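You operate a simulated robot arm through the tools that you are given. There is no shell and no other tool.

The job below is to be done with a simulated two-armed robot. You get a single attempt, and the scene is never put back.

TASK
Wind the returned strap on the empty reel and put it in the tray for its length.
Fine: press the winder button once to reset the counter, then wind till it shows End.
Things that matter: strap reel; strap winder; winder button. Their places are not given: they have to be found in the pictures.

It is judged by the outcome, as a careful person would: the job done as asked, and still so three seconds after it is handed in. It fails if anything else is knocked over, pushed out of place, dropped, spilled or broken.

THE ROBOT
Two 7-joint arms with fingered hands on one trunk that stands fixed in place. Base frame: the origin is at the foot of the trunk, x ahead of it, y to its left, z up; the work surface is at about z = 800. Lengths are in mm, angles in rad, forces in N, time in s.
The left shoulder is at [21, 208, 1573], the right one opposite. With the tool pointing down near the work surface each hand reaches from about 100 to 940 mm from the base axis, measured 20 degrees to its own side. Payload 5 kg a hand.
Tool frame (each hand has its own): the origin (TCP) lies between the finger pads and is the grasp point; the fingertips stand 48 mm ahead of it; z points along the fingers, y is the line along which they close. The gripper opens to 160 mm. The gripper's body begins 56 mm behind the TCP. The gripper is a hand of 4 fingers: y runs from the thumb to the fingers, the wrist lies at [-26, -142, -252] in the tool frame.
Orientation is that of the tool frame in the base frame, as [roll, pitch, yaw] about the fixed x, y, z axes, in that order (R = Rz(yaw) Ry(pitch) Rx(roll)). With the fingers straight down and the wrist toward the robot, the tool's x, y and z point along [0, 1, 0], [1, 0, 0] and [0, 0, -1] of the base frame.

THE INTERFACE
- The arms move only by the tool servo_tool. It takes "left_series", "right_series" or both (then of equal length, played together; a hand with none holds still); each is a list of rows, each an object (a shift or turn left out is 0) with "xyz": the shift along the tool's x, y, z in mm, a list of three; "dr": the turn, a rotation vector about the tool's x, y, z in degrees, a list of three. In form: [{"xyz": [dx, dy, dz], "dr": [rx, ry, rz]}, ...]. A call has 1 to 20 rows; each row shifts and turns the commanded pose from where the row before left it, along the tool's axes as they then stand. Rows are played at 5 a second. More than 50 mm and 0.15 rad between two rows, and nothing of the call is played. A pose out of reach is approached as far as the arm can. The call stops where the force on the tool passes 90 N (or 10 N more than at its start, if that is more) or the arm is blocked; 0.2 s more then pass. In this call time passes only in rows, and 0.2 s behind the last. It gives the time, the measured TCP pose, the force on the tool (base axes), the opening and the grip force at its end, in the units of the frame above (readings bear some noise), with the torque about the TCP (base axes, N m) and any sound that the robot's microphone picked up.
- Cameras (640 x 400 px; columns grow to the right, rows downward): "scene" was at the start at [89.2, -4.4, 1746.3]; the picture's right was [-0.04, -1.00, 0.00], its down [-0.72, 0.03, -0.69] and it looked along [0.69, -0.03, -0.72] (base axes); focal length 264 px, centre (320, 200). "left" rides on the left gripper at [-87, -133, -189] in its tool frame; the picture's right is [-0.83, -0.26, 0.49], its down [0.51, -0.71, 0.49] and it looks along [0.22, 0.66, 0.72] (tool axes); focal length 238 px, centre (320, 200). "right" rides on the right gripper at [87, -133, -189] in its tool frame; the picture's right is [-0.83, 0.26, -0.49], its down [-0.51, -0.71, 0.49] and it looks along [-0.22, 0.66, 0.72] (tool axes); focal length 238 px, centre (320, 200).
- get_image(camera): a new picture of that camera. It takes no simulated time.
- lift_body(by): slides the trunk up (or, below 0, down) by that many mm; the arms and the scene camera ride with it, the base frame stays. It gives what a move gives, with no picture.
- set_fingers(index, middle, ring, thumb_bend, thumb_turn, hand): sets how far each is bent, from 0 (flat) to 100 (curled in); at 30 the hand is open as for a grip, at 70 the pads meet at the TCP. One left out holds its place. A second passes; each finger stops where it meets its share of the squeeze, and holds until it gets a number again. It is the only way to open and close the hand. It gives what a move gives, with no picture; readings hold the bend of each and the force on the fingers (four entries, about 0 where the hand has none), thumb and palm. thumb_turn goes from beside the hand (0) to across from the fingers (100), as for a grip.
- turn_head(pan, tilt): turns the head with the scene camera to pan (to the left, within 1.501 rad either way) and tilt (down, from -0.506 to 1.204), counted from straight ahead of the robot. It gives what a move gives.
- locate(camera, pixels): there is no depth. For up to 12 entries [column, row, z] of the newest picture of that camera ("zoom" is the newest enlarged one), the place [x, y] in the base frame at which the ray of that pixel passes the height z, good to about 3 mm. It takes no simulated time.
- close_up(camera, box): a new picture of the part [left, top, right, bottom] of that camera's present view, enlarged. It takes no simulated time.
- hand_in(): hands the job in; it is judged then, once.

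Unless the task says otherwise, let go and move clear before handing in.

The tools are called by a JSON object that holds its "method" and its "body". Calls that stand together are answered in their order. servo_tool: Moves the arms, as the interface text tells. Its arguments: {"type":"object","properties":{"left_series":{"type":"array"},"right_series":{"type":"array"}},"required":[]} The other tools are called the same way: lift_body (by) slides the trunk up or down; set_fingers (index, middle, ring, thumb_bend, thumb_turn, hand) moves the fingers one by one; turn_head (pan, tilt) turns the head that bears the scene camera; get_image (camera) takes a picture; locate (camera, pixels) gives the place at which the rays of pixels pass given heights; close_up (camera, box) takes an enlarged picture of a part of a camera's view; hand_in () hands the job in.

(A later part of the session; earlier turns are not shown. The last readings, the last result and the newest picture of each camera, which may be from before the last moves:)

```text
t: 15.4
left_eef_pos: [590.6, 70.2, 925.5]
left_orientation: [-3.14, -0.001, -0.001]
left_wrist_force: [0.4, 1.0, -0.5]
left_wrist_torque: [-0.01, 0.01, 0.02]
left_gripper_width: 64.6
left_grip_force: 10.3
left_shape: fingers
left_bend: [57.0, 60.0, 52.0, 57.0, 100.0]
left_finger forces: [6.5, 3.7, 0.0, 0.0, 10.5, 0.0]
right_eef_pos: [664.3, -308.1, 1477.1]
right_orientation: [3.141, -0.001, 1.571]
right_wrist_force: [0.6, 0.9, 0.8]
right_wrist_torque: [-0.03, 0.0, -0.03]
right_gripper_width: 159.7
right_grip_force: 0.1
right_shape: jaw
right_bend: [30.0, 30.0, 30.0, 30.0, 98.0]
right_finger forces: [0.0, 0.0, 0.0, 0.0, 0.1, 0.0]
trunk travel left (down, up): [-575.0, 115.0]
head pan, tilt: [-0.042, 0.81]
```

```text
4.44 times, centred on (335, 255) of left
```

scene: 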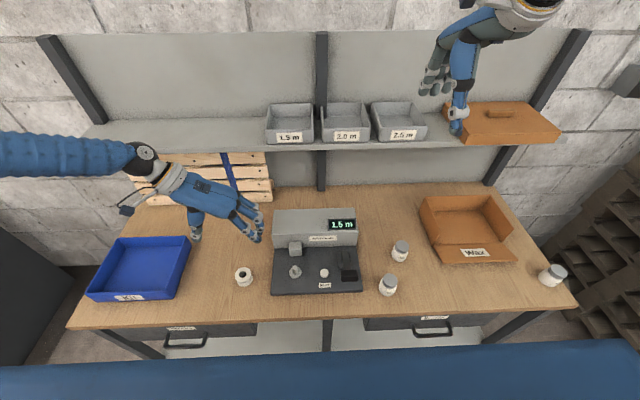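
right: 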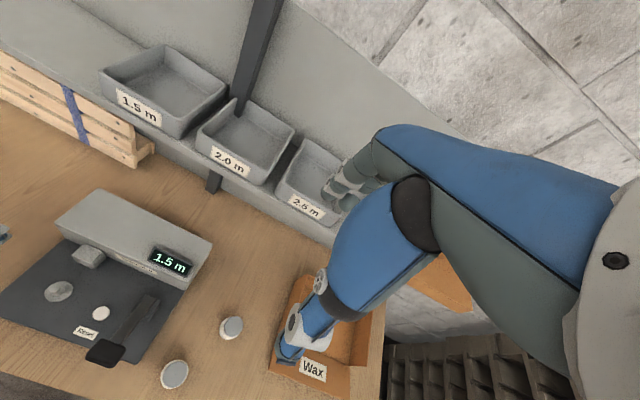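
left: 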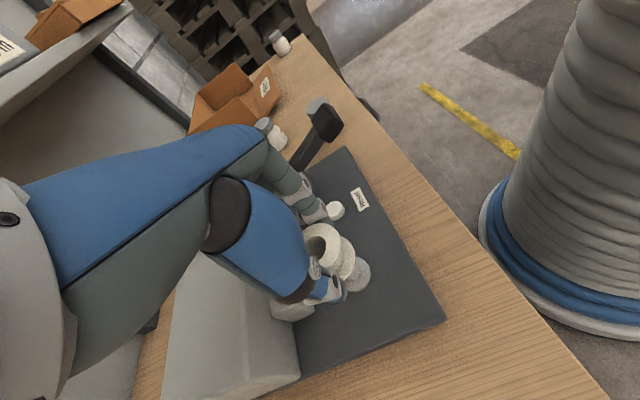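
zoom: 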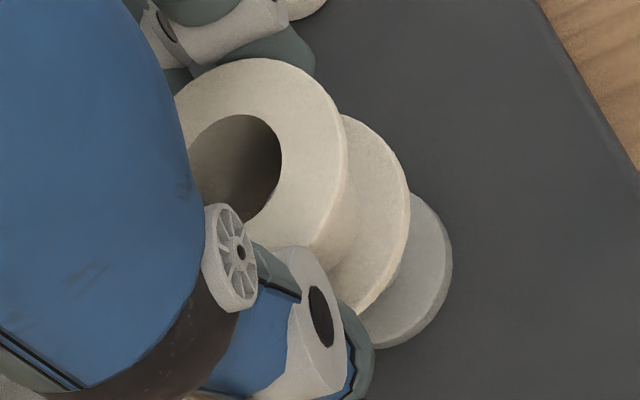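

The reel still lines up with the disc in both views and forces are unchanged. I'll lower in small steps, watching force.

{"method": "servo_tool", "body": {"left_series": [{"xyz": [0, 0, 5]}, {"xyz": [0, 0, 4]}, {"xyz": [0, 0, 3]}]}}

{"method": "servo_tool", "body": {"left_series": [{"xyz": [0, 0, 3]}, {"xyz": [0, 0, 2]}]}}

{"method": "close_up", "body": {"camera": "scene", "box": [265, 235, 325, 285]}}

{"method": "close_up", "body": {"camera": "left", "box": [290, 210, 380, 300]}}

```text
t: 16.2
left_eef_pos: [592.1, 69.1, 912.9]
left_orientation: [-3.141, 0.001, -0.002]
left_wrist_force: [-0.4, -0.2, -1.2]
left_wrist_torque: [0.02, 0.01, -0.01]
left_gripper_width: 64.7
left_grip_force: 10.1
left_shape: fingers
left_bend: [57.0, 60.0, 52.0, 57.0, 100.0]
left_finger forces: [6.5, 3.7, 0.0, 0.0, 10.4, 0.0]
right_eef_pos: [664.8, -310.0, 1477.5]
right_orientation: [-3.141, 0.0, 1.571]
right_wrist_force: [-0.4, -0.2, -0.2]
right_wrist_torque: [0.03, -0.01, 0.0]
right_gripper_width: 159.6
right_grip_force: 0.0
right_shape: jaw
right_bend: [30.0, 30.0, 30.0, 30.0, 98.0]
right_finger forces: [0.1, 0.0, 0.0, 0.0, 0.0, 0.0]
trunk travel left (down, up): [-575.0, 115.0]
head pan, tilt: [-0.042, 0.81]
```

```text
t: 16.8
left_eef_pos: [589.2, 69.9, 907.9]
left_orientation: [-3.141, -0.002, -0.001]
left_wrist_force: [0.2, -0.3, -0.7]
left_wrist_torque: [0.0, -0.03, -0.04]
left_gripper_width: 64.7
left_grip_force: 9.8
left_shape: fingers
left_bend: [57.0, 60.0, 52.0, 57.0, 100.0]
left_finger forces: [6.5, 3.7, 0.0, 0.0, 10.5, 0.0]
right_eef_pos: [662.8, -309.2, 1478.4]
right_orientation: [3.14, 0.001, 1.571]
right_wrist_force: [-0.4, 0.2, -0.4]
right_wrist_torque: [-0.01, 0.01, 0.03]
right_gripper_width: 159.6
right_grip_force: 0.1
right_shape: jaw
right_bend: [30.0, 30.0, 30.0, 30.0, 98.0]
right_finger forces: [0.0, 0.1, 0.0, 0.0, 0.1, 0.0]
trunk travel left (down, up): [-575.0, 115.0]
head pan, tilt: [-0.042, 0.81]
```

```text
8.00 times, centred on (295, 260) of scene
```

zoom: 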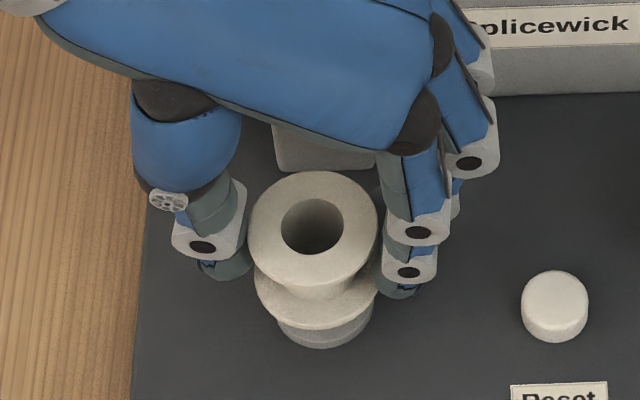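

```text
4.44 times, centred on (335, 255) of left
```

zoom: 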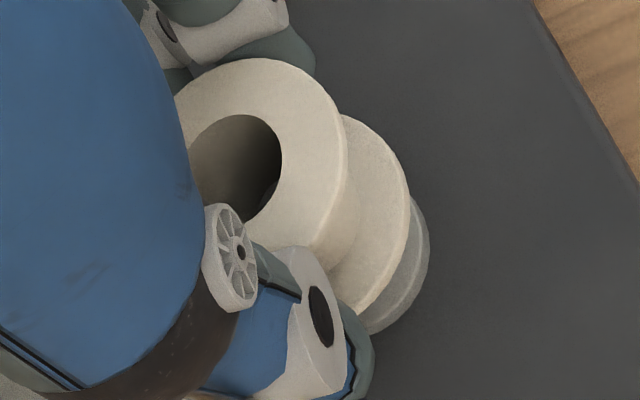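

No contact force at TCP z=908 (reel bottom about z≈850, at or below the peg tip), so it seems to be entering. I'll continue lowering in small steps.

{"method": "servo_tool", "body": {"left_series": [{"xyz": [0, 0, 3]}, {"xyz": [0, 0, 3]}, {"xyz": [0, 0, 2]}]}}

{"method": "servo_tool", "body": {"left_series": [{"xyz": [0, 0, 3]}, {"xyz": [0, 0, 3]}, {"xyz": [0, 0, 2]}]}}

{"method": "close_up", "body": {"camera": "scene", "box": [265, 240, 325, 290]}}

{"method": "close_up", "body": {"camera": "left", "box": [290, 210, 380, 300]}}

```text
t: 17.6
left_eef_pos: [589.6, 68.4, 899.8]
left_orientation: [3.141, -0.002, 0.002]
left_wrist_force: [0.3, 0.6, -0.9]
left_wrist_torque: [0.02, -0.02, 0.01]
left_gripper_width: 64.7
left_grip_force: 9.9
left_shape: fingers
left_bend: [57.0, 60.0, 52.0, 57.0, 100.0]
left_finger forces: [6.5, 3.7, 0.2, 0.0, 10.5, 0.0]
right_eef_pos: [665.8, -310.5, 1477.0]
right_orientation: [-3.141, 0.0, 1.571]
right_wrist_force: [-0.7, -0.2, 0.4]
right_wrist_torque: [0.0, 0.01, 0.02]
right_gripper_width: 159.7
right_grip_force: 0.0
right_shape: jaw
right_bend: [30.0, 30.0, 30.0, 30.0, 98.0]
right_finger forces: [0.0, 0.0, 0.0, 0.0, 0.1, 0.1]
trunk travel left (down, up): [-575.0, 115.0]
head pan, tilt: [-0.042, 0.81]
```

```text
t: 18.4
left_eef_pos: [589.7, 68.7, 892.3]
left_orientation: [-3.141, 0.0, 0.001]
left_wrist_force: [1.1, -0.2, -0.8]
left_wrist_torque: [0.01, 0.0, 0.0]
left_gripper_width: 64.6
left_grip_force: 10.6
left_shape: fingers
left_bend: [57.0, 60.0, 52.0, 57.0, 100.0]
left_finger forces: [6.6, 3.6, 0.0, 0.1, 10.5, 0.0]
right_eef_pos: [665.8, -308.8, 1477.6]
right_orientation: [-3.141, 0.0, 1.572]
right_wrist_force: [0.4, -0.2, 0.1]
right_wrist_torque: [0.02, 0.0, 0.0]
right_gripper_width: 159.6
right_grip_force: 0.1
right_shape: jaw
right_bend: [30.0, 30.0, 30.0, 30.0, 98.0]
right_finger forces: [0.0, 0.1, 0.1, 0.1, 0.1, 0.0]
trunk travel left (down, up): [-575.0, 115.0]
head pan, tilt: [-0.042, 0.81]
```

```text
8.00 times, centred on (295, 265) of scene
```

zoom: 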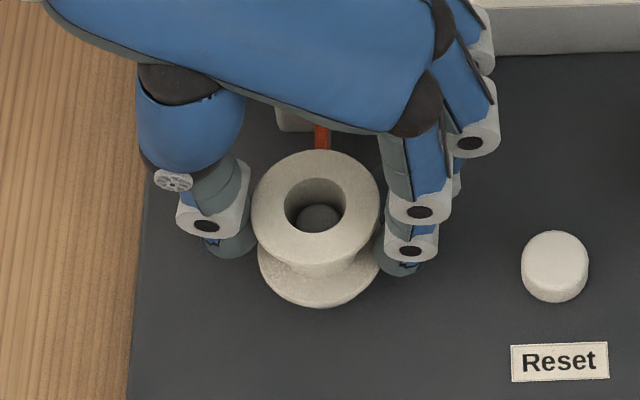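

```text
4.44 times, centred on (335, 255) of left
```

zoom: 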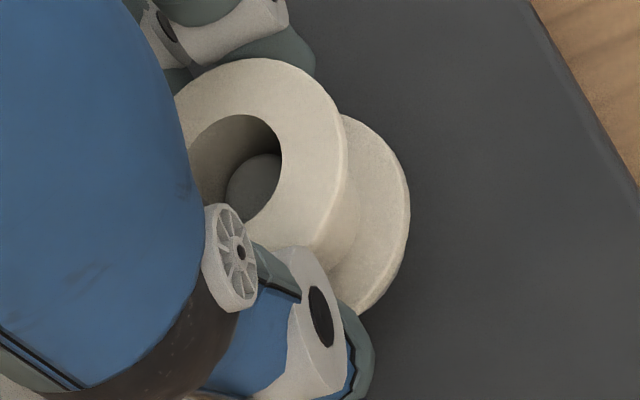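

The peg top is now visible inside the reel's hole (scene zoom (318,218)) and an orange strap has appeared between the guide block and the reel. I'll keep lowering until it seats.

{"method": "servo_tool", "body": {"left_series": [{"xyz": [0, 0, 3]}, {"xyz": [0, 0, 3]}]}}

{"method": "servo_tool", "body": {"left_series": [{"xyz": [0, 0, 3]}, {"xyz": [0, 0, 1.5]}]}}

{"method": "close_up", "body": {"camera": "scene", "box": [265, 240, 325, 290]}}

{"method": "close_up", "body": {"camera": "left", "box": [290, 210, 380, 300]}}

```text
t: 19.0
left_eef_pos: [590.8, 69.3, 885.2]
left_orientation: [3.14, -0.001, -0.001]
left_wrist_force: [-0.2, 0.0, -0.8]
left_wrist_torque: [0.0, 0.06, 0.01]
left_gripper_width: 64.6
left_grip_force: 10.3
left_shape: fingers
left_bend: [57.0, 60.0, 52.0, 57.0, 100.0]
left_finger forces: [6.5, 3.6, 0.0, 0.0, 10.5, 0.1]
right_eef_pos: [664.5, -311.1, 1477.4]
right_orientation: [3.141, 0.001, 1.572]
right_wrist_force: [-0.3, 0.9, 0.2]
right_wrist_torque: [-0.02, 0.02, 0.02]
right_gripper_width: 159.8
right_grip_force: 0.1
right_shape: jaw
right_bend: [30.0, 30.0, 30.0, 30.0, 98.0]
right_finger forces: [0.0, 0.0, 0.0, 0.1, 0.0, 0.0]
trunk travel left (down, up): [-575.0, 115.0]
head pan, tilt: [-0.042, 0.81]
```

```text
t: 19.6
left_eef_pos: [590.7, 70.1, 882.2]
left_orientation: [3.139, -0.001, 0.001]
left_wrist_force: [-0.7, 0.3, 13.4]
left_wrist_torque: [0.14, -0.01, 0.0]
left_gripper_width: 64.5
left_grip_force: 11.4
left_shape: fingers
left_bend: [58.0, 60.0, 52.0, 57.0, 100.0]
left_finger forces: [7.2, 4.2, 0.0, 0.1, 11.7, 0.0]
right_eef_pos: [663.6, -309.6, 1478.5]
right_orientation: [-3.14, 0.0, 1.569]
right_wrist_force: [0.3, 0.5, -0.9]
right_wrist_torque: [-0.02, -0.03, 0.01]
right_gripper_width: 159.5
right_grip_force: 0.0
right_shape: jaw
right_bend: [30.0, 30.0, 30.0, 30.0, 98.0]
right_finger forces: [0.1, 0.0, 0.0, 0.0, 0.1, 0.0]
trunk travel left (down, up): [-575.0, 115.0]
head pan, tilt: [-0.042, 0.81]
```

```text
8.00 times, centred on (295, 265) of scene
```

zoom: 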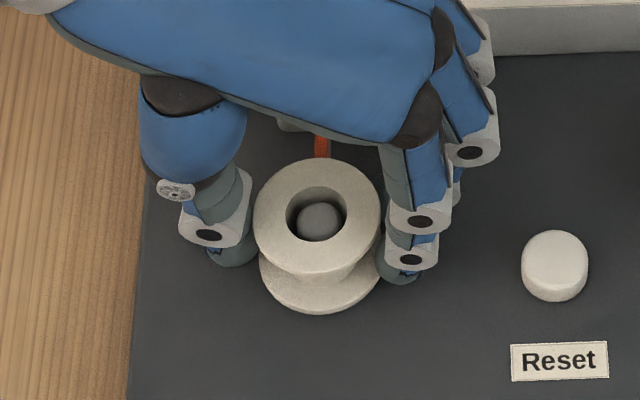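

```text
4.44 times, centred on (335, 255) of left
```

zoom: 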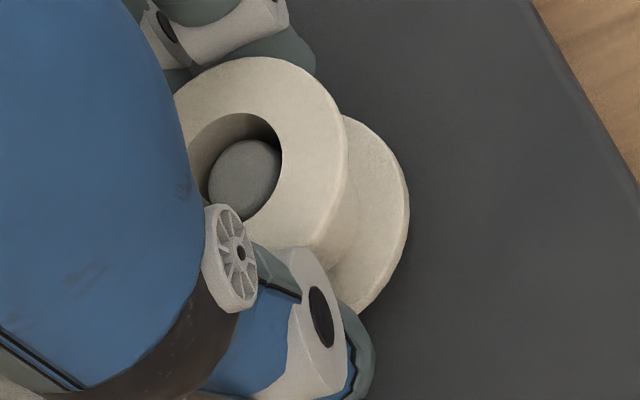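

Contact force of 13 N shows the reel is seated at TCP z≈882. I'll relieve the push slightly, then open the hand gently.

{"method": "servo_tool", "body": {"left_series": [{"xyz": [0, 0, -1]}]}}

{"method": "set_fingers", "body": {"hand": "left", "index": 50, "middle": 50, "ring": 48, "thumb_bend": 50}}

{"method": "close_up", "body": {"camera": "scene", "box": [265, 240, 325, 290]}}

{"method": "close_up", "body": {"camera": "left", "box": [290, 210, 380, 300]}}

```text
t: 20.0
left_eef_pos: [589.7, 70.1, 883.1]
left_orientation: [-3.141, -0.001, 0.0]
left_wrist_force: [1.0, -2.4, 9.9]
left_wrist_torque: [-0.08, -0.09, 0.03]
left_gripper_width: 64.4
left_grip_force: 11.7
left_shape: fingers
left_bend: [58.0, 60.0, 52.0, 57.0, 100.0]
left_finger forces: [8.1, 5.2, 0.0, 0.0, 10.6, 0.1]
right_eef_pos: [663.2, -309.1, 1476.6]
right_orientation: [3.141, -0.001, 1.571]
right_wrist_force: [0.5, -0.3, 0.4]
right_wrist_torque: [-0.02, 0.03, -0.02]
right_gripper_width: 159.8
right_grip_force: 0.1
right_shape: jaw
right_bend: [30.0, 30.0, 30.0, 30.0, 98.0]
right_finger forces: [0.0, 0.0, 0.0, 0.1, 0.1, 0.0]
trunk travel left (down, up): [-575.0, 115.0]
head pan, tilt: [-0.042, 0.81]
```

```text
t: 21.0
left_eef_pos: [590.1, 70.6, 883.0]
left_orientation: [-3.142, 0.002, 0.001]
left_wrist_force: [1.0, 0.0, -0.3]
left_wrist_torque: [-0.02, -0.04, 0.0]
left_gripper_width: 90.6
left_grip_force: 0.1
left_shape: fingers
left_bend: [50.0, 50.0, 48.0, 50.0, 100.0]
left_finger forces: [0.0, 0.1, 0.1, 0.0, 0.0, 0.0]
right_eef_pos: [664.5, -309.7, 1477.1]
right_orientation: [3.14, -0.001, 1.571]
right_wrist_force: [0.2, 0.1, 0.2]
right_wrist_torque: [-0.01, -0.02, 0.03]
right_gripper_width: 159.5
right_grip_force: 0.0
right_shape: jaw
right_bend: [30.0, 30.0, 30.0, 30.0, 98.0]
right_finger forces: [0.1, 0.0, 0.1, 0.1, 0.0, 0.1]
trunk travel left (down, up): [-575.0, 115.0]
head pan, tilt: [-0.042, 0.81]
```

```text
8.00 times, centred on (295, 265) of scene
```

zoom: 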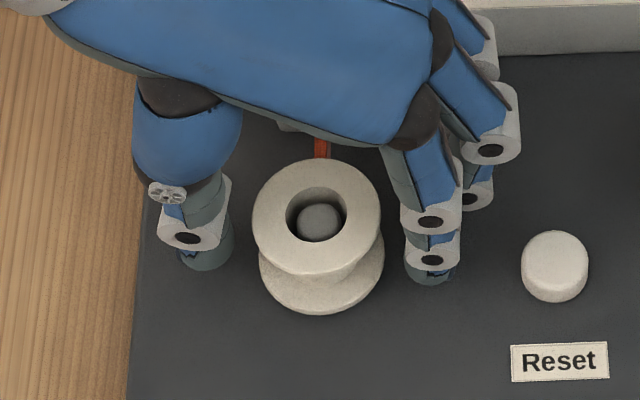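

```text
4.44 times, centred on (335, 255) of left
```

zoom: 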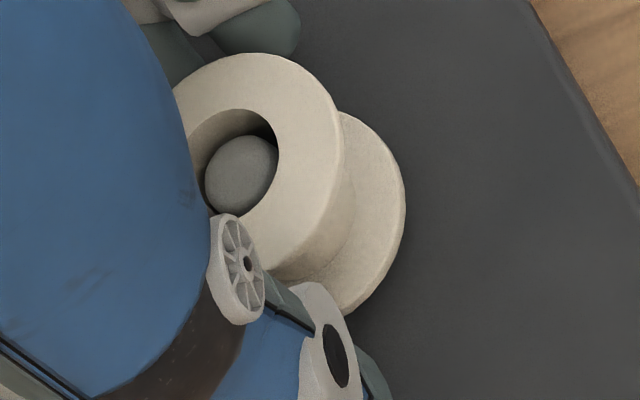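

The hand opened and the reel stayed seated on the peg with the strap attached. I'll lift the left hand straight up and move it aside to the left.

{"method": "servo_tool", "body": {"left_series": [{"xyz": [0, 0, -5]}, {"xyz": [0, 0, -15]}, {"xyz": [0, 0, -30]}, {"xyz": [0, 0, -40]}, {"xyz": [0, 0, -40]}, {"xyz": [0, -30, -30]}, {"xyz": [0, -40, 0]}, {"xyz": [0, -40, 0]}, {"xyz": [0, -40, 0]}, {"xyz": [0, -40, 0]}]}}

{"method": "get_image", "body": {"camera": "scene"}}

{"method": "close_up", "body": {"camera": "scene", "box": [260, 200, 380, 300]}}

{"method": "get_image", "body": {"camera": "left"}}

```text
t: 23.2
left_eef_pos: [589.2, 261.3, 1042.3]
left_orientation: [3.14, -0.001, -0.003]
left_wrist_force: [-0.4, -0.8, -0.4]
left_wrist_torque: [0.04, 0.03, -0.03]
left_gripper_width: 90.6
left_grip_force: 0.0
left_shape: fingers
left_bend: [50.0, 50.0, 48.0, 50.0, 100.0]
left_finger forces: [0.1, 0.0, 0.0, 0.0, 0.0, 0.1]
right_eef_pos: [663.6, -307.8, 1477.4]
right_orientation: [-3.141, 0.002, 1.573]
right_wrist_force: [-0.7, 1.4, 1.0]
right_wrist_torque: [-0.14, -0.03, -0.04]
right_gripper_width: 159.7
right_grip_force: 0.2
right_shape: jaw
right_bend: [30.0, 30.0, 30.0, 30.0, 98.0]
right_finger forces: [0.1, 0.0, 0.0, 0.0, 0.0, 0.0]
trunk travel left (down, up): [-575.0, 115.0]
head pan, tilt: [-0.042, 0.81]
```

```text
taken
```

scene: 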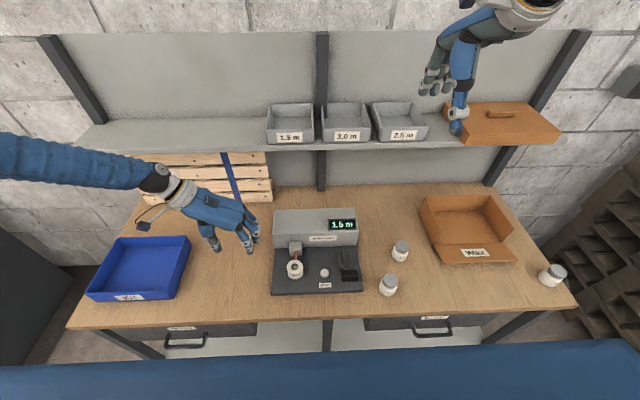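

```text
4.00 times, centred on (320, 250) of scene
```

zoom: 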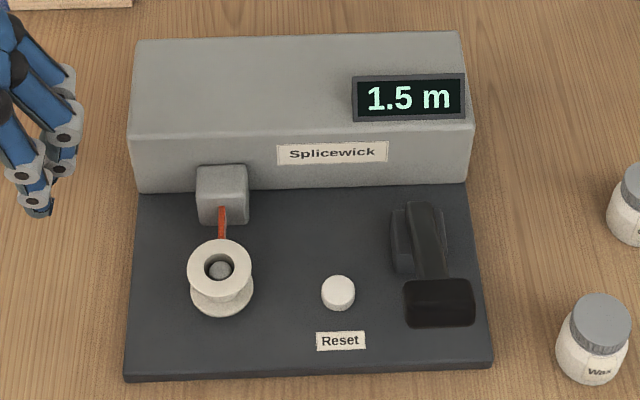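

```text
taken
```

left: 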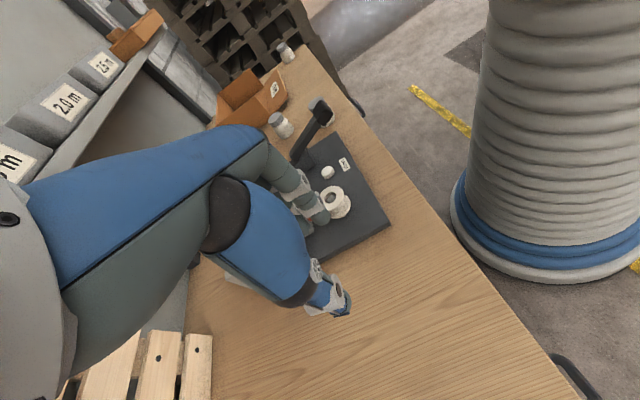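

The reel is on the spindle with the strap end attached, and the display still shows the stale 1.5 m. Next I'll shape the right hand as a pointing index finger in the air and look at it before pressing Reset.

{"method": "set_fingers", "body": {"hand": "right", "index": 55, "middle": 100, "ring": 100, "thumb_bend": 30, "thumb_turn": 100}}

{"method": "servo_tool", "body": {"right_series": [{"xyz": [20, -25, 10]}, {"xyz": [25, -25, 20]}, {"xyz": [25, -25, 30]}, {"xyz": [25, -20, 35]}, {"xyz": [25, -10, 40]}, {"xyz": [25, 0, 40]}, {"xyz": [25, 0, 40]}, {"xyz": [25, 0, 40]}, {"xyz": [25, 0, 40]}, {"xyz": [20, 0, 40]}, {"xyz": [10, 0, 40]}]}}

{"method": "get_image", "body": {"camera": "scene"}}

{"method": "get_image", "body": {"camera": "right"}}

{"method": "get_image", "body": {"camera": "left"}}

```text
t: 24.2
left_eef_pos: [589.1, 260.1, 1042.0]
left_orientation: [3.14, -0.001, 0.001]
left_wrist_force: [-0.1, -0.4, -0.3]
left_wrist_torque: [-0.01, 0.0, -0.02]
left_gripper_width: 90.8
left_grip_force: 0.0
left_shape: fingers
left_bend: [50.0, 50.0, 48.0, 50.0, 100.0]
left_finger forces: [0.1, 0.0, 0.0, 0.0, 0.0, 0.0]
right_eef_pos: [663.7, -309.4, 1476.8]
right_orientation: [-3.141, -0.001, 1.571]
right_wrist_force: [-0.1, 0.6, -0.6]
right_wrist_torque: [-0.06, 0.03, -0.03]
right_gripper_width: 120.5
right_grip_force: 0.0
right_shape: fingers
right_bend: [55.0, 100.0, 100.0, 30.0, 97.0]
right_finger forces: [0.1, 0.1, 0.0, 0.0, 0.0, 0.0]
trunk travel left (down, up): [-575.0, 115.0]
head pan, tilt: [-0.042, 0.81]
```

```text
t: 26.6
left_eef_pos: [590.9, 260.2, 1042.4]
left_orientation: [3.141, 0.002, 0.0]
left_wrist_force: [0.3, 0.4, -0.1]
left_wrist_torque: [0.0, 0.04, -0.02]
left_gripper_width: 91.0
left_grip_force: 0.1
left_shape: fingers
left_bend: [50.0, 50.0, 48.0, 50.0, 100.0]
left_finger forces: [0.0, 0.0, 0.0, 0.1, 0.0, 0.0]
right_eef_pos: [562.5, -60.6, 1102.9]
right_orientation: [3.139, 0.0, 1.571]
right_wrist_force: [2.4, 0.2, 1.2]
right_wrist_torque: [0.02, 0.22, 0.04]
right_gripper_width: 120.4
right_grip_force: 0.0
right_shape: fingers
right_bend: [55.0, 100.0, 100.0, 30.0, 97.0]
right_finger forces: [0.1, 0.0, 0.1, 0.0, 0.0, 0.0]
trunk travel left (down, up): [-575.0, 115.0]
head pan, tilt: [-0.042, 0.81]
```

```text
taken
```

scene: 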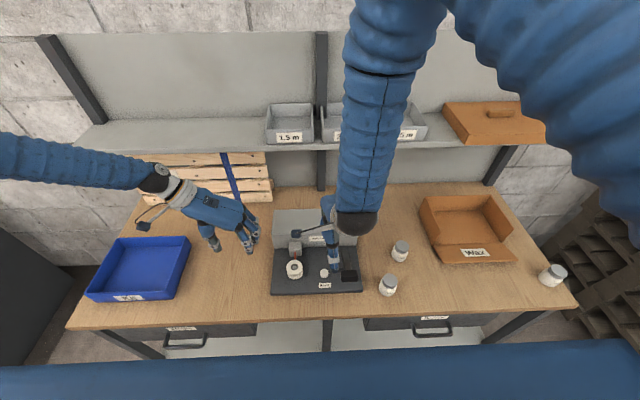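

```text
taken
```

right: 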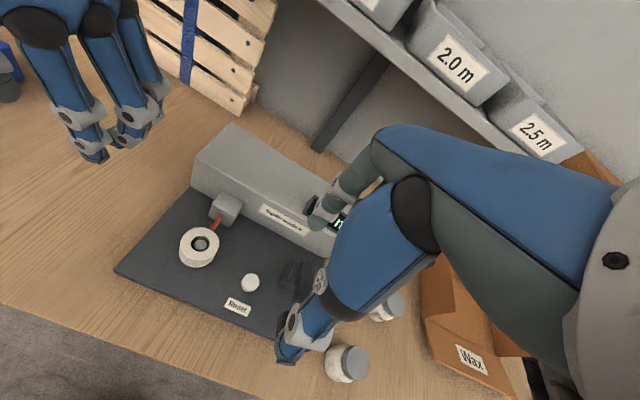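

```text
taken
```

left: 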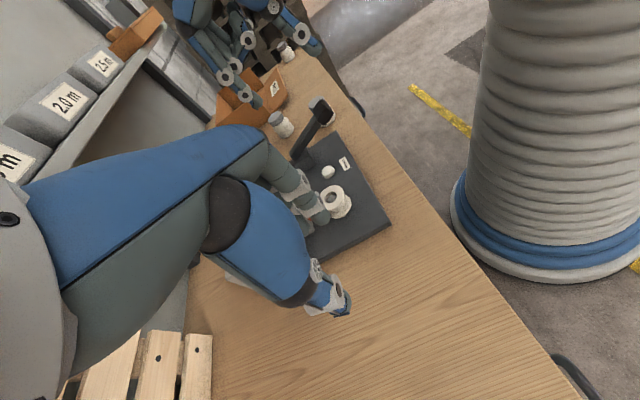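

The right forearm now blocks the display from the head camera, so I'll rotate the right hand so its wrist lies to the right, mirroring the left hand.

{"method": "servo_tool", "body": {"right_series": [{"dr": [0, 0, -8]}, {"dr": [0, 0, -8]}, {"dr": [0, 0, -8]}, {"dr": [0, 0, -8]}, {"dr": [0, 0, -8]}, {"dr": [0, 0, -8]}, {"dr": [0, 0, -8]}, {"dr": [0, 0, -8]}, {"dr": [0, 0, -8]}, {"dr": [0, 0, -8]}, {"dr": [0, 0, -8]}, {"dr": [0, 0, -2]}]}}

{"method": "get_image", "body": {"camera": "scene"}}

{"method": "close_up", "body": {"camera": "scene", "box": [280, 170, 440, 290]}}

{"method": "get_image", "body": {"camera": "right"}}

{"method": "get_image", "body": {"camera": "left"}}

```text
t: 29.2
left_eef_pos: [589.2, 260.4, 1042.8]
left_orientation: [3.141, -0.001, 0.0]
left_wrist_force: [0.0, 0.9, 0.0]
left_wrist_torque: [0.03, 0.01, -0.01]
left_gripper_width: 91.0
left_grip_force: 0.1
left_shape: fingers
left_bend: [50.0, 50.0, 48.0, 50.0, 100.0]
left_finger forces: [0.0, 0.0, 0.0, 0.1, 0.1, 0.0]
right_eef_pos: [559.2, -59.8, 1102.4]
right_orientation: [-3.142, -0.003, -3.14]
right_wrist_force: [0.0, -0.4, 0.5]
right_wrist_torque: [0.02, 0.02, 0.0]
right_gripper_width: 120.5
right_grip_force: 0.0
right_shape: fingers
right_bend: [55.0, 100.0, 100.0, 30.0, 97.0]
right_finger forces: [0.0, 0.0, 0.1, 0.0, 0.0, 0.0]
trunk travel left (down, up): [-575.0, 115.0]
head pan, tilt: [-0.042, 0.81]
```

```text
taken
```

scene: 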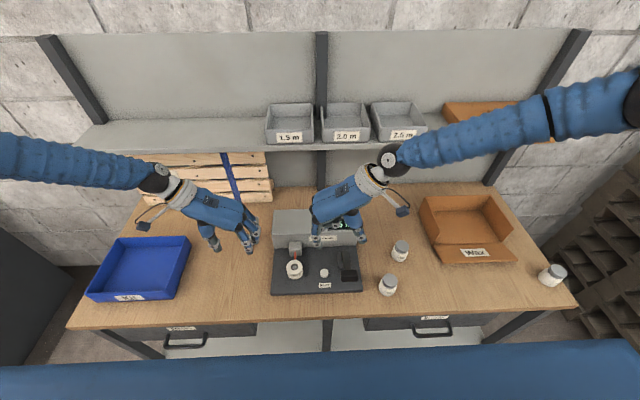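

```text
3.33 times, centred on (360, 230) of scene
```

zoom: 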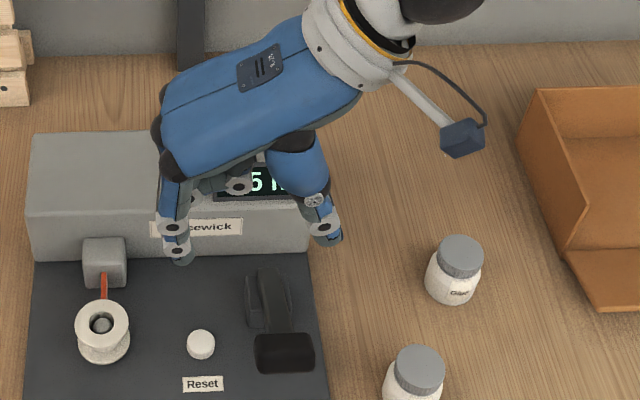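

```text
taken
```

right: 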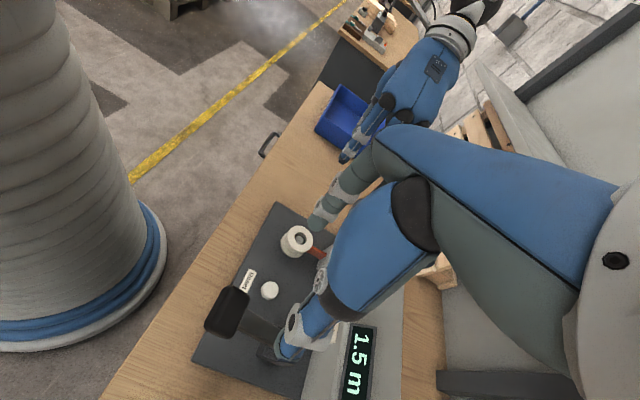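

```text
taken
```

left: 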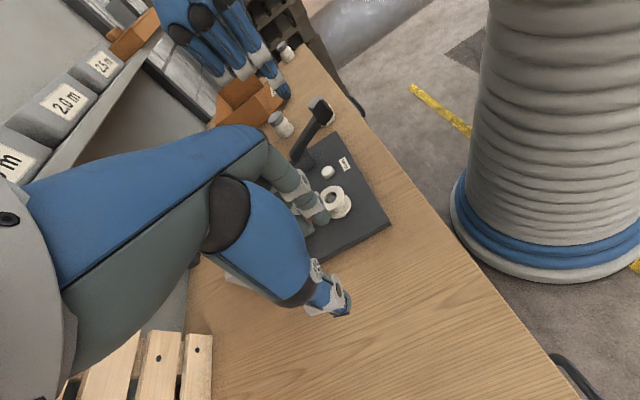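

The right camera now shows the display ("1.5 m" at (358,365)), and the index fingertip appears at scene (318.6,247.4). I'll locate that tip to relate it to the TCP.

{"method": "close_up", "body": {"camera": "scene", "box": [290, 200, 370, 260]}}

{"method": "locate", "body": {"camera": "scene", "pixels": [[318.6, 248, 1054], [318.6, 248, 1050], [318.6, 248, 1060], [363, 242, 1054], [324.3, 273, 826], [324.3, 273, 826]]}}

{"method": "locate", "body": {"camera": "right", "pixels": [[316, 222, 1054], [316, 222, 1040], [269, 290, 826], [269, 290, 826], [269, 290, 820], [230, 310, 925]]}}

{"method": "close_up", "body": {"camera": "right", "box": [190, 180, 390, 380]}}

```text
6.67 times, centred on (330, 230) of scene
```

zoom: 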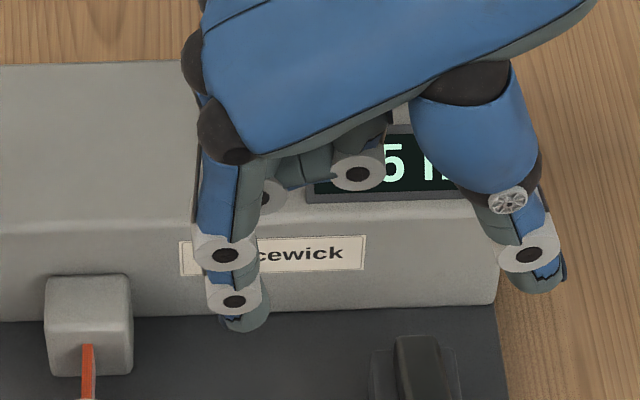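

```text
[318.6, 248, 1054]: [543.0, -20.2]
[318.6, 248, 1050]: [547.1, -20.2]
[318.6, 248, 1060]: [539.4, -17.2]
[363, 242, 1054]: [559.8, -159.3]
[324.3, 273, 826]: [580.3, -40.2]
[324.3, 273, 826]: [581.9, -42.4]
```

```text
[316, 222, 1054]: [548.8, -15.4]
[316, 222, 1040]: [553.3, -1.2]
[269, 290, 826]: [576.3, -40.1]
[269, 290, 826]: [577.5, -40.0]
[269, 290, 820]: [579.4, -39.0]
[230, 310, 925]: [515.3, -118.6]
```

```text
2.00 times, centred on (290, 280) of right
```

zoom: 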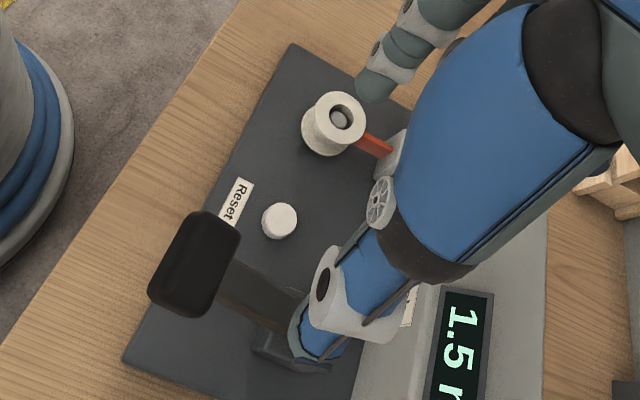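

The index tip sits at about (-15,+40,-50) from the TCP in base axes. To keep the thumb clear of the lever when pressing Reset, I'll open the thumb outward and check where its tip and the jars are.

{"method": "set_fingers", "body": {"hand": "right", "thumb_bend": 10}}

{"method": "close_up", "body": {"camera": "scene", "box": [290, 190, 410, 300]}}

{"method": "locate", "body": {"camera": "scene", "pixels": [[388, 294, 800], [400, 259, 800], [388, 279, 870], [400, 245, 870]]}}

```text
t: 30.2
left_eef_pos: [589.1, 260.3, 1043.0]
left_orientation: [-3.141, 0.001, -0.002]
left_wrist_force: [0.1, 0.5, 0.5]
left_wrist_torque: [0.0, 0.01, 0.0]
left_gripper_width: 91.1
left_grip_force: 0.0
left_shape: fingers
left_bend: [50.0, 50.0, 48.0, 50.0, 100.0]
left_finger forces: [0.0, 0.0, 0.0, 0.0, 0.1, 0.1]
right_eef_pos: [559.0, -59.8, 1102.4]
right_orientation: [-3.141, -0.001, -3.141]
right_wrist_force: [0.9, 0.1, 0.8]
right_wrist_torque: [-0.02, 0.04, 0.02]
right_gripper_width: 145.9
right_grip_force: 0.1
right_shape: fingers
right_bend: [55.0, 100.0, 100.0, 10.0, 96.0]
right_finger forces: [0.0, 0.1, 0.0, 0.0, 0.1, 0.0]
trunk travel left (down, up): [-575.0, 115.0]
head pan, tilt: [-0.042, 0.81]
```

```text
3.64 times, centred on (350, 245) of scene
```

zoom: 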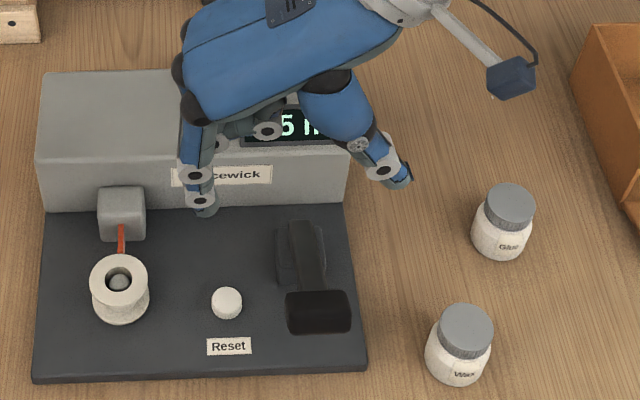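

```text
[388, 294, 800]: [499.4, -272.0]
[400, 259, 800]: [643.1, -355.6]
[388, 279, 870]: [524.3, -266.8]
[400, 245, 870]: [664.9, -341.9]
```

The thumb is now well clear of the lever and jars. I'll move the index tip over the Reset button and descend to about 30 mm above it.

{"method": "servo_tool", "body": {"right_series": [{"xyz": [-18, -10, 0]}, {"xyz": [-18, -10, 20]}, {"xyz": [0, 0, 40]}, {"xyz": [0, 0, 40]}, {"xyz": [0, 0, 40]}, {"xyz": [0, 0, 30]}, {"xyz": [0, 0, 20]}]}}

{"method": "close_up", "body": {"camera": "scene", "box": [280, 210, 380, 290]}}

{"method": "get_image", "body": {"camera": "right"}}

{"method": "get_image", "body": {"camera": "left"}}

```text
t: 31.8
left_eef_pos: [589.4, 259.4, 1042.8]
left_orientation: [3.141, 0.002, 0.001]
left_wrist_force: [0.4, -0.1, -0.3]
left_wrist_torque: [0.0, 0.02, -0.01]
left_gripper_width: 90.7
left_grip_force: 0.0
left_shape: fingers
left_bend: [50.0, 50.0, 48.0, 50.0, 100.0]
left_finger forces: [0.1, 0.0, 0.0, 0.0, 0.1, 0.1]
right_eef_pos: [596.7, -77.4, 914.4]
right_orientation: [3.141, 0.001, 3.139]
right_wrist_force: [0.5, 0.4, 0.0]
right_wrist_torque: [-0.01, 0.06, 0.02]
right_gripper_width: 145.8
right_grip_force: 0.1
right_shape: fingers
right_bend: [55.0, 100.0, 100.0, 10.0, 96.0]
right_finger forces: [0.0, 0.0, 0.1, 0.1, 0.0, 0.1]
trunk travel left (down, up): [-575.0, 115.0]
head pan, tilt: [-0.042, 0.81]
```

```text
5.00 times, centred on (330, 250) of scene
```

zoom: 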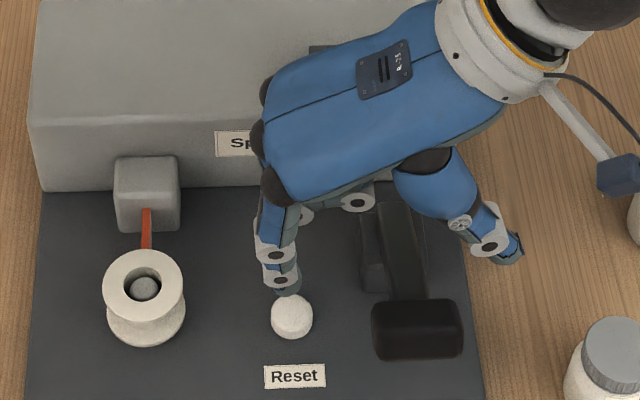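

```text
taken
```

right: 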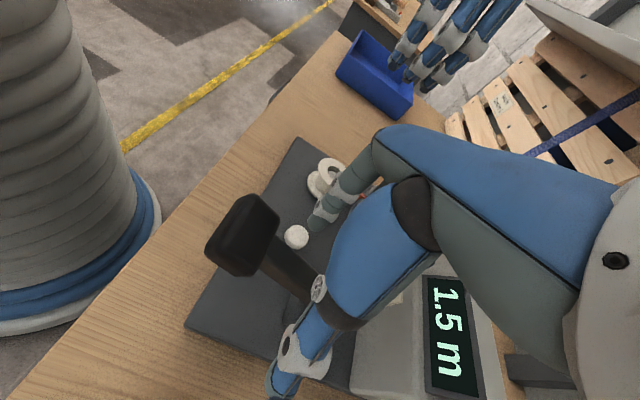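

```text
taken
```

left: 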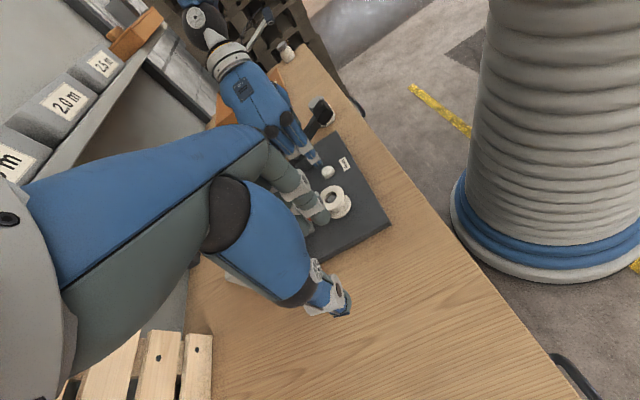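

The index tip (scene zoom (288,285)) is just above the button (292,318), about 3 mm too far left. I'll correct that and come down closer.

{"method": "servo_tool", "body": {"right_series": [{"xyz": [0, -3, 8]}, {"xyz": [0, 0, 8]}, {"xyz": [0, 0, 4]}]}}

{"method": "close_up", "body": {"camera": "scene", "box": [300, 240, 350, 285]}}

{"method": "close_up", "body": {"camera": "left", "box": [260, 110, 380, 220]}}

{"method": "close_up", "body": {"camera": "right", "box": [250, 160, 370, 270]}}

```text
t: 32.6
left_eef_pos: [589.1, 261.0, 1042.1]
left_orientation: [3.141, 0.0, -0.002]
left_wrist_force: [-0.4, 0.1, -0.9]
left_wrist_torque: [-0.01, 0.0, -0.01]
left_gripper_width: 90.7
left_grip_force: 0.0
left_shape: fingers
left_bend: [50.0, 50.0, 48.0, 50.0, 100.0]
left_finger forces: [0.0, 0.1, 0.0, 0.0, 0.1, 0.0]
right_eef_pos: [594.9, -81.9, 892.4]
right_orientation: [-3.141, 0.001, -3.14]
right_wrist_force: [0.5, 0.0, 0.2]
right_wrist_torque: [0.01, -0.04, -0.01]
right_gripper_width: 146.1
right_grip_force: 0.1
right_shape: fingers
right_bend: [55.0, 100.0, 100.0, 10.0, 96.0]
right_finger forces: [0.0, 0.0, 0.0, 0.0, 0.0, 0.1]
trunk travel left (down, up): [-575.0, 115.0]
head pan, tilt: [-0.042, 0.81]
```

```text
8.89 times, centred on (325, 262) of scene
```

zoom: 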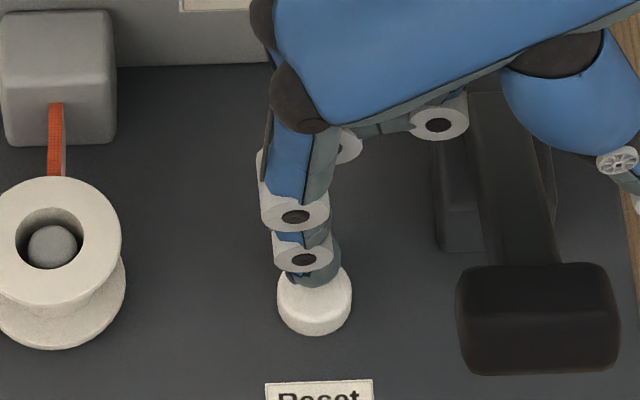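

```text
3.64 times, centred on (320, 165) of left
```

zoom: 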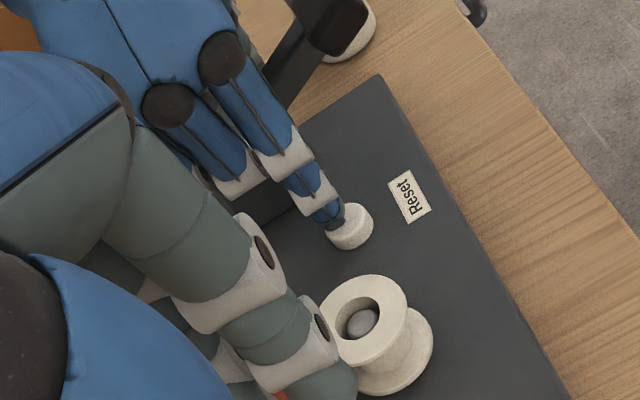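

```text
3.64 times, centred on (310, 215) of right
```

zoom: 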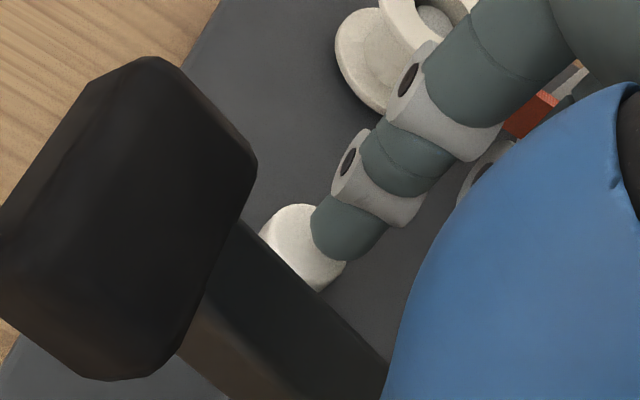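

The tip is nearly over the button's middle, still above it. I'll descend carefully in short moves and watch the force and display.

{"method": "servo_tool", "body": {"right_series": [{"xyz": [2, 0, 4]}, {"xyz": [0, 0, 4]}]}}

{"method": "close_up", "body": {"camera": "left", "box": [280, 140, 360, 200]}}

{"method": "close_up", "body": {"camera": "scene", "box": [300, 240, 350, 285]}}

```text
t: 33.2
left_eef_pos: [589.3, 261.2, 1043.0]
left_orientation: [3.141, -0.001, 0.001]
left_wrist_force: [0.0, -0.2, 0.3]
left_wrist_torque: [-0.03, 0.0, 0.02]
left_gripper_width: 91.3
left_grip_force: 0.0
left_shape: fingers
left_bend: [50.0, 50.0, 48.0, 50.0, 100.0]
left_finger forces: [0.0, 0.1, 0.0, 0.1, 0.0, 0.0]
right_eef_pos: [593.5, -82.4, 883.9]
right_orientation: [-3.141, 0.001, 3.141]
right_wrist_force: [0.5, -0.1, 2.9]
right_wrist_torque: [0.11, 0.06, -0.03]
right_gripper_width: 146.1
right_grip_force: 0.6
right_shape: fingers
right_bend: [55.0, 100.0, 100.0, 10.0, 96.0]
right_finger forces: [2.6, 0.1, 0.1, 0.1, 0.0, 0.1]
trunk travel left (down, up): [-575.0, 115.0]
head pan, tilt: [-0.042, 0.81]
heard: click
```

```text
6.67 times, centred on (320, 170) of left
```

zoom: 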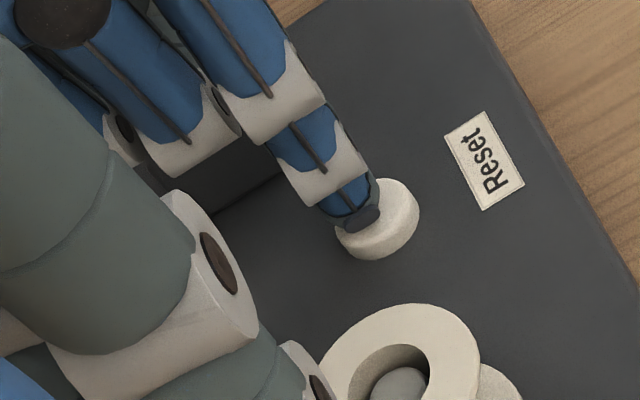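

```text
8.89 times, centred on (325, 262) of scene
```

zoom: 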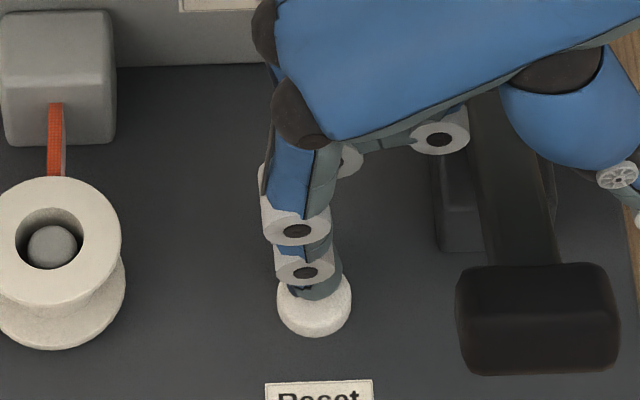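

A click was heard with 2.9 N on the index finger, so the button registered once. I'll check the display before retreating.

{"method": "get_image", "body": {"camera": "right"}}

```text
taken
```

right: 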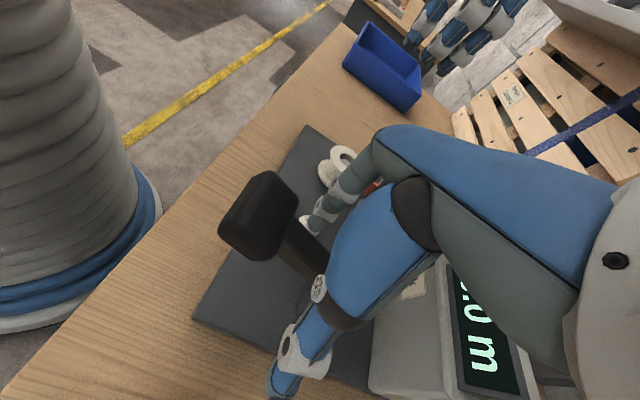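

The display now reads "0.0 m" (partly hidden), so the counter is reset. I'll lift straight off the button, then reshape the right hand into a pinch for pushing the lever pad.

{"method": "servo_tool", "body": {"right_series": [{"xyz": [0, 0, -6]}, {"xyz": [0, 0, -20]}, {"xyz": [0, 0, -40]}, {"xyz": [0, 0, -40]}, {"xyz": [0, 0, -40]}, {"xyz": [0, 0, -20]}]}}

{"method": "set_fingers", "body": {"hand": "right", "index": 70, "middle": 70, "ring": 100, "thumb_bend": 70, "thumb_turn": 100}}

{"method": "get_image", "body": {"camera": "scene"}}

{"method": "close_up", "body": {"camera": "scene", "box": [270, 190, 390, 300]}}

{"method": "close_up", "body": {"camera": "right", "box": [180, 180, 460, 400]}}

```text
t: 34.6
left_eef_pos: [588.3, 260.5, 1043.4]
left_orientation: [-3.141, 0.0, 0.001]
left_wrist_force: [-0.5, 0.7, -1.1]
left_wrist_torque: [-0.03, -0.03, 0.02]
left_gripper_width: 90.9
left_grip_force: 0.0
left_shape: fingers
left_bend: [50.0, 50.0, 48.0, 50.0, 100.0]
left_finger forces: [0.0, 0.0, 0.0, 0.0, 0.1, 0.0]
right_eef_pos: [595.7, -83.1, 1050.6]
right_orientation: [3.14, 0.0, -3.141]
right_wrist_force: [-0.2, 0.3, 0.2]
right_wrist_torque: [0.03, -0.04, -0.01]
right_gripper_width: 146.2
right_grip_force: 0.1
right_shape: fingers
right_bend: [55.0, 100.0, 100.0, 10.0, 96.0]
right_finger forces: [0.1, 0.0, 0.0, 0.0, 0.0, 0.0]
trunk travel left (down, up): [-575.0, 115.0]
head pan, tilt: [-0.042, 0.81]
```

```text
t: 35.6
left_eef_pos: [588.6, 260.3, 1041.9]
left_orientation: [-3.142, 0.0, -0.001]
left_wrist_force: [-0.5, -0.4, -0.3]
left_wrist_torque: [-0.02, -0.01, 0.01]
left_gripper_width: 91.2
left_grip_force: 0.0
left_shape: fingers
left_bend: [50.0, 50.0, 48.0, 50.0, 100.0]
left_finger forces: [0.1, 0.0, 0.1, 0.0, 0.0, 0.1]
right_eef_pos: [596.2, -82.2, 1050.4]
right_orientation: [3.14, -0.001, 3.14]
right_wrist_force: [-0.2, 0.3, -0.7]
right_wrist_torque: [0.05, 0.01, 0.0]
right_gripper_width: 13.3
right_grip_force: 0.0
right_shape: fingers
right_bend: [70.0, 70.0, 100.0, 70.0, 100.0]
right_finger forces: [0.0, 0.1, 0.0, 0.1, 0.0, 0.1]
trunk travel left (down, up): [-575.0, 115.0]
head pan, tilt: [-0.042, 0.81]
```

```text
taken
```

scene: 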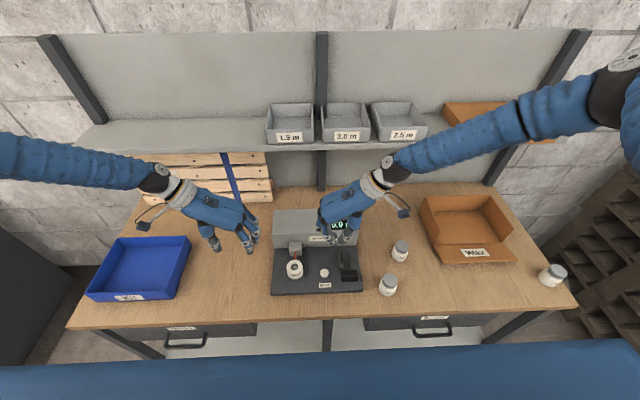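

```text
3.64 times, centred on (330, 245) of scene
```

zoom: 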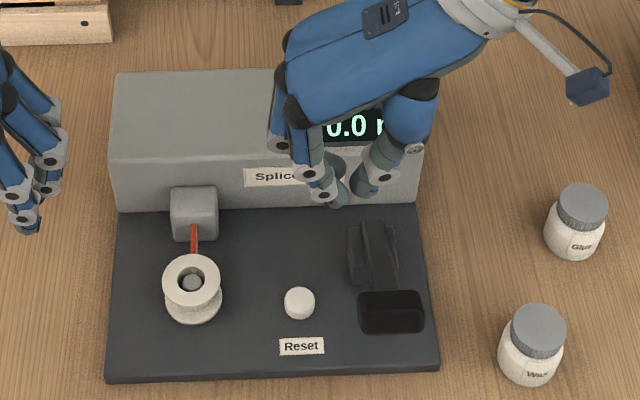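

```text
1.82 times, centred on (320, 290) of right
```

zoom: 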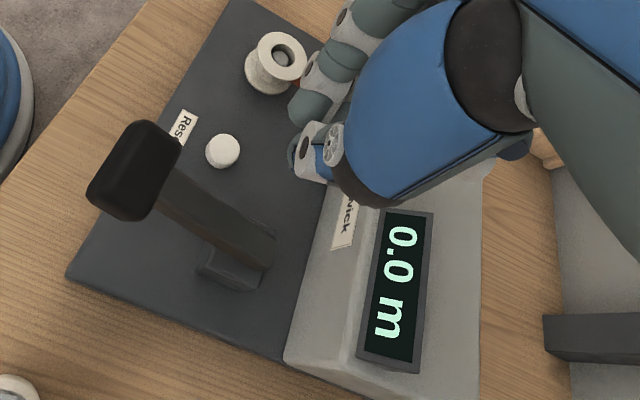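

The counter reads "0.0 m" after the single press. I'll re-triangulate the lever pad and its hinge from the two present views before pressing it.

{"method": "locate", "body": {"camera": "scene", "pixels": [[349.4, 273, 900], [349.4, 273, 930], [349.4, 273, 960], [344.5, 262, 830], [344.5, 262, 850], [342.5, 250, 850]]}}

{"method": "get_image", "body": {"camera": "right"}}

{"method": "locate", "body": {"camera": "right", "pixels": [[218.4, 268, 900], [218.4, 268, 930], [218.4, 268, 960], [276, 320, 830], [276, 320, 850]]}}

{"method": "close_up", "body": {"camera": "left", "box": [260, 80, 380, 190]}}

```text
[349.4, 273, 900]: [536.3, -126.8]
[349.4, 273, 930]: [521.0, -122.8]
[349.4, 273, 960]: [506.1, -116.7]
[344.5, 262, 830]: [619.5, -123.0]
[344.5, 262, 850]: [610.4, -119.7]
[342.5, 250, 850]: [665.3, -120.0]
```

```text
taken
```

right: 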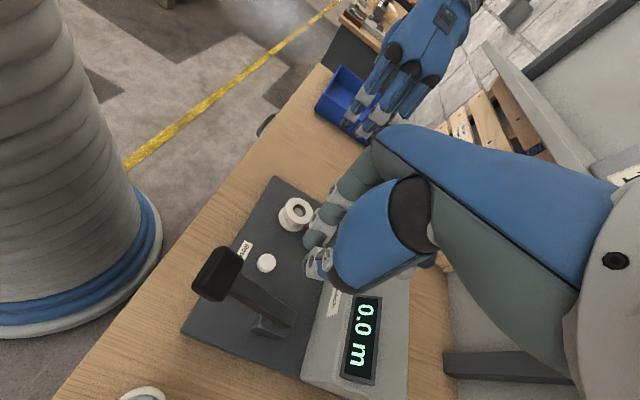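

```text
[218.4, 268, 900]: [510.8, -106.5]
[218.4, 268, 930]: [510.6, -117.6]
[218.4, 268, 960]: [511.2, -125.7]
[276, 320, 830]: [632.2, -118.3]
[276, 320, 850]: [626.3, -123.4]
```

```text
3.64 times, centred on (320, 135) of left
```

zoom: 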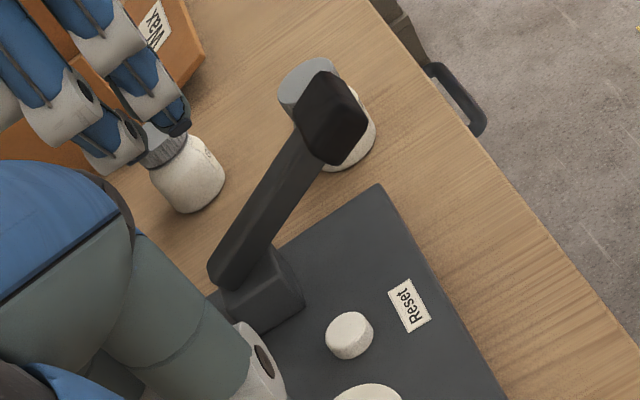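

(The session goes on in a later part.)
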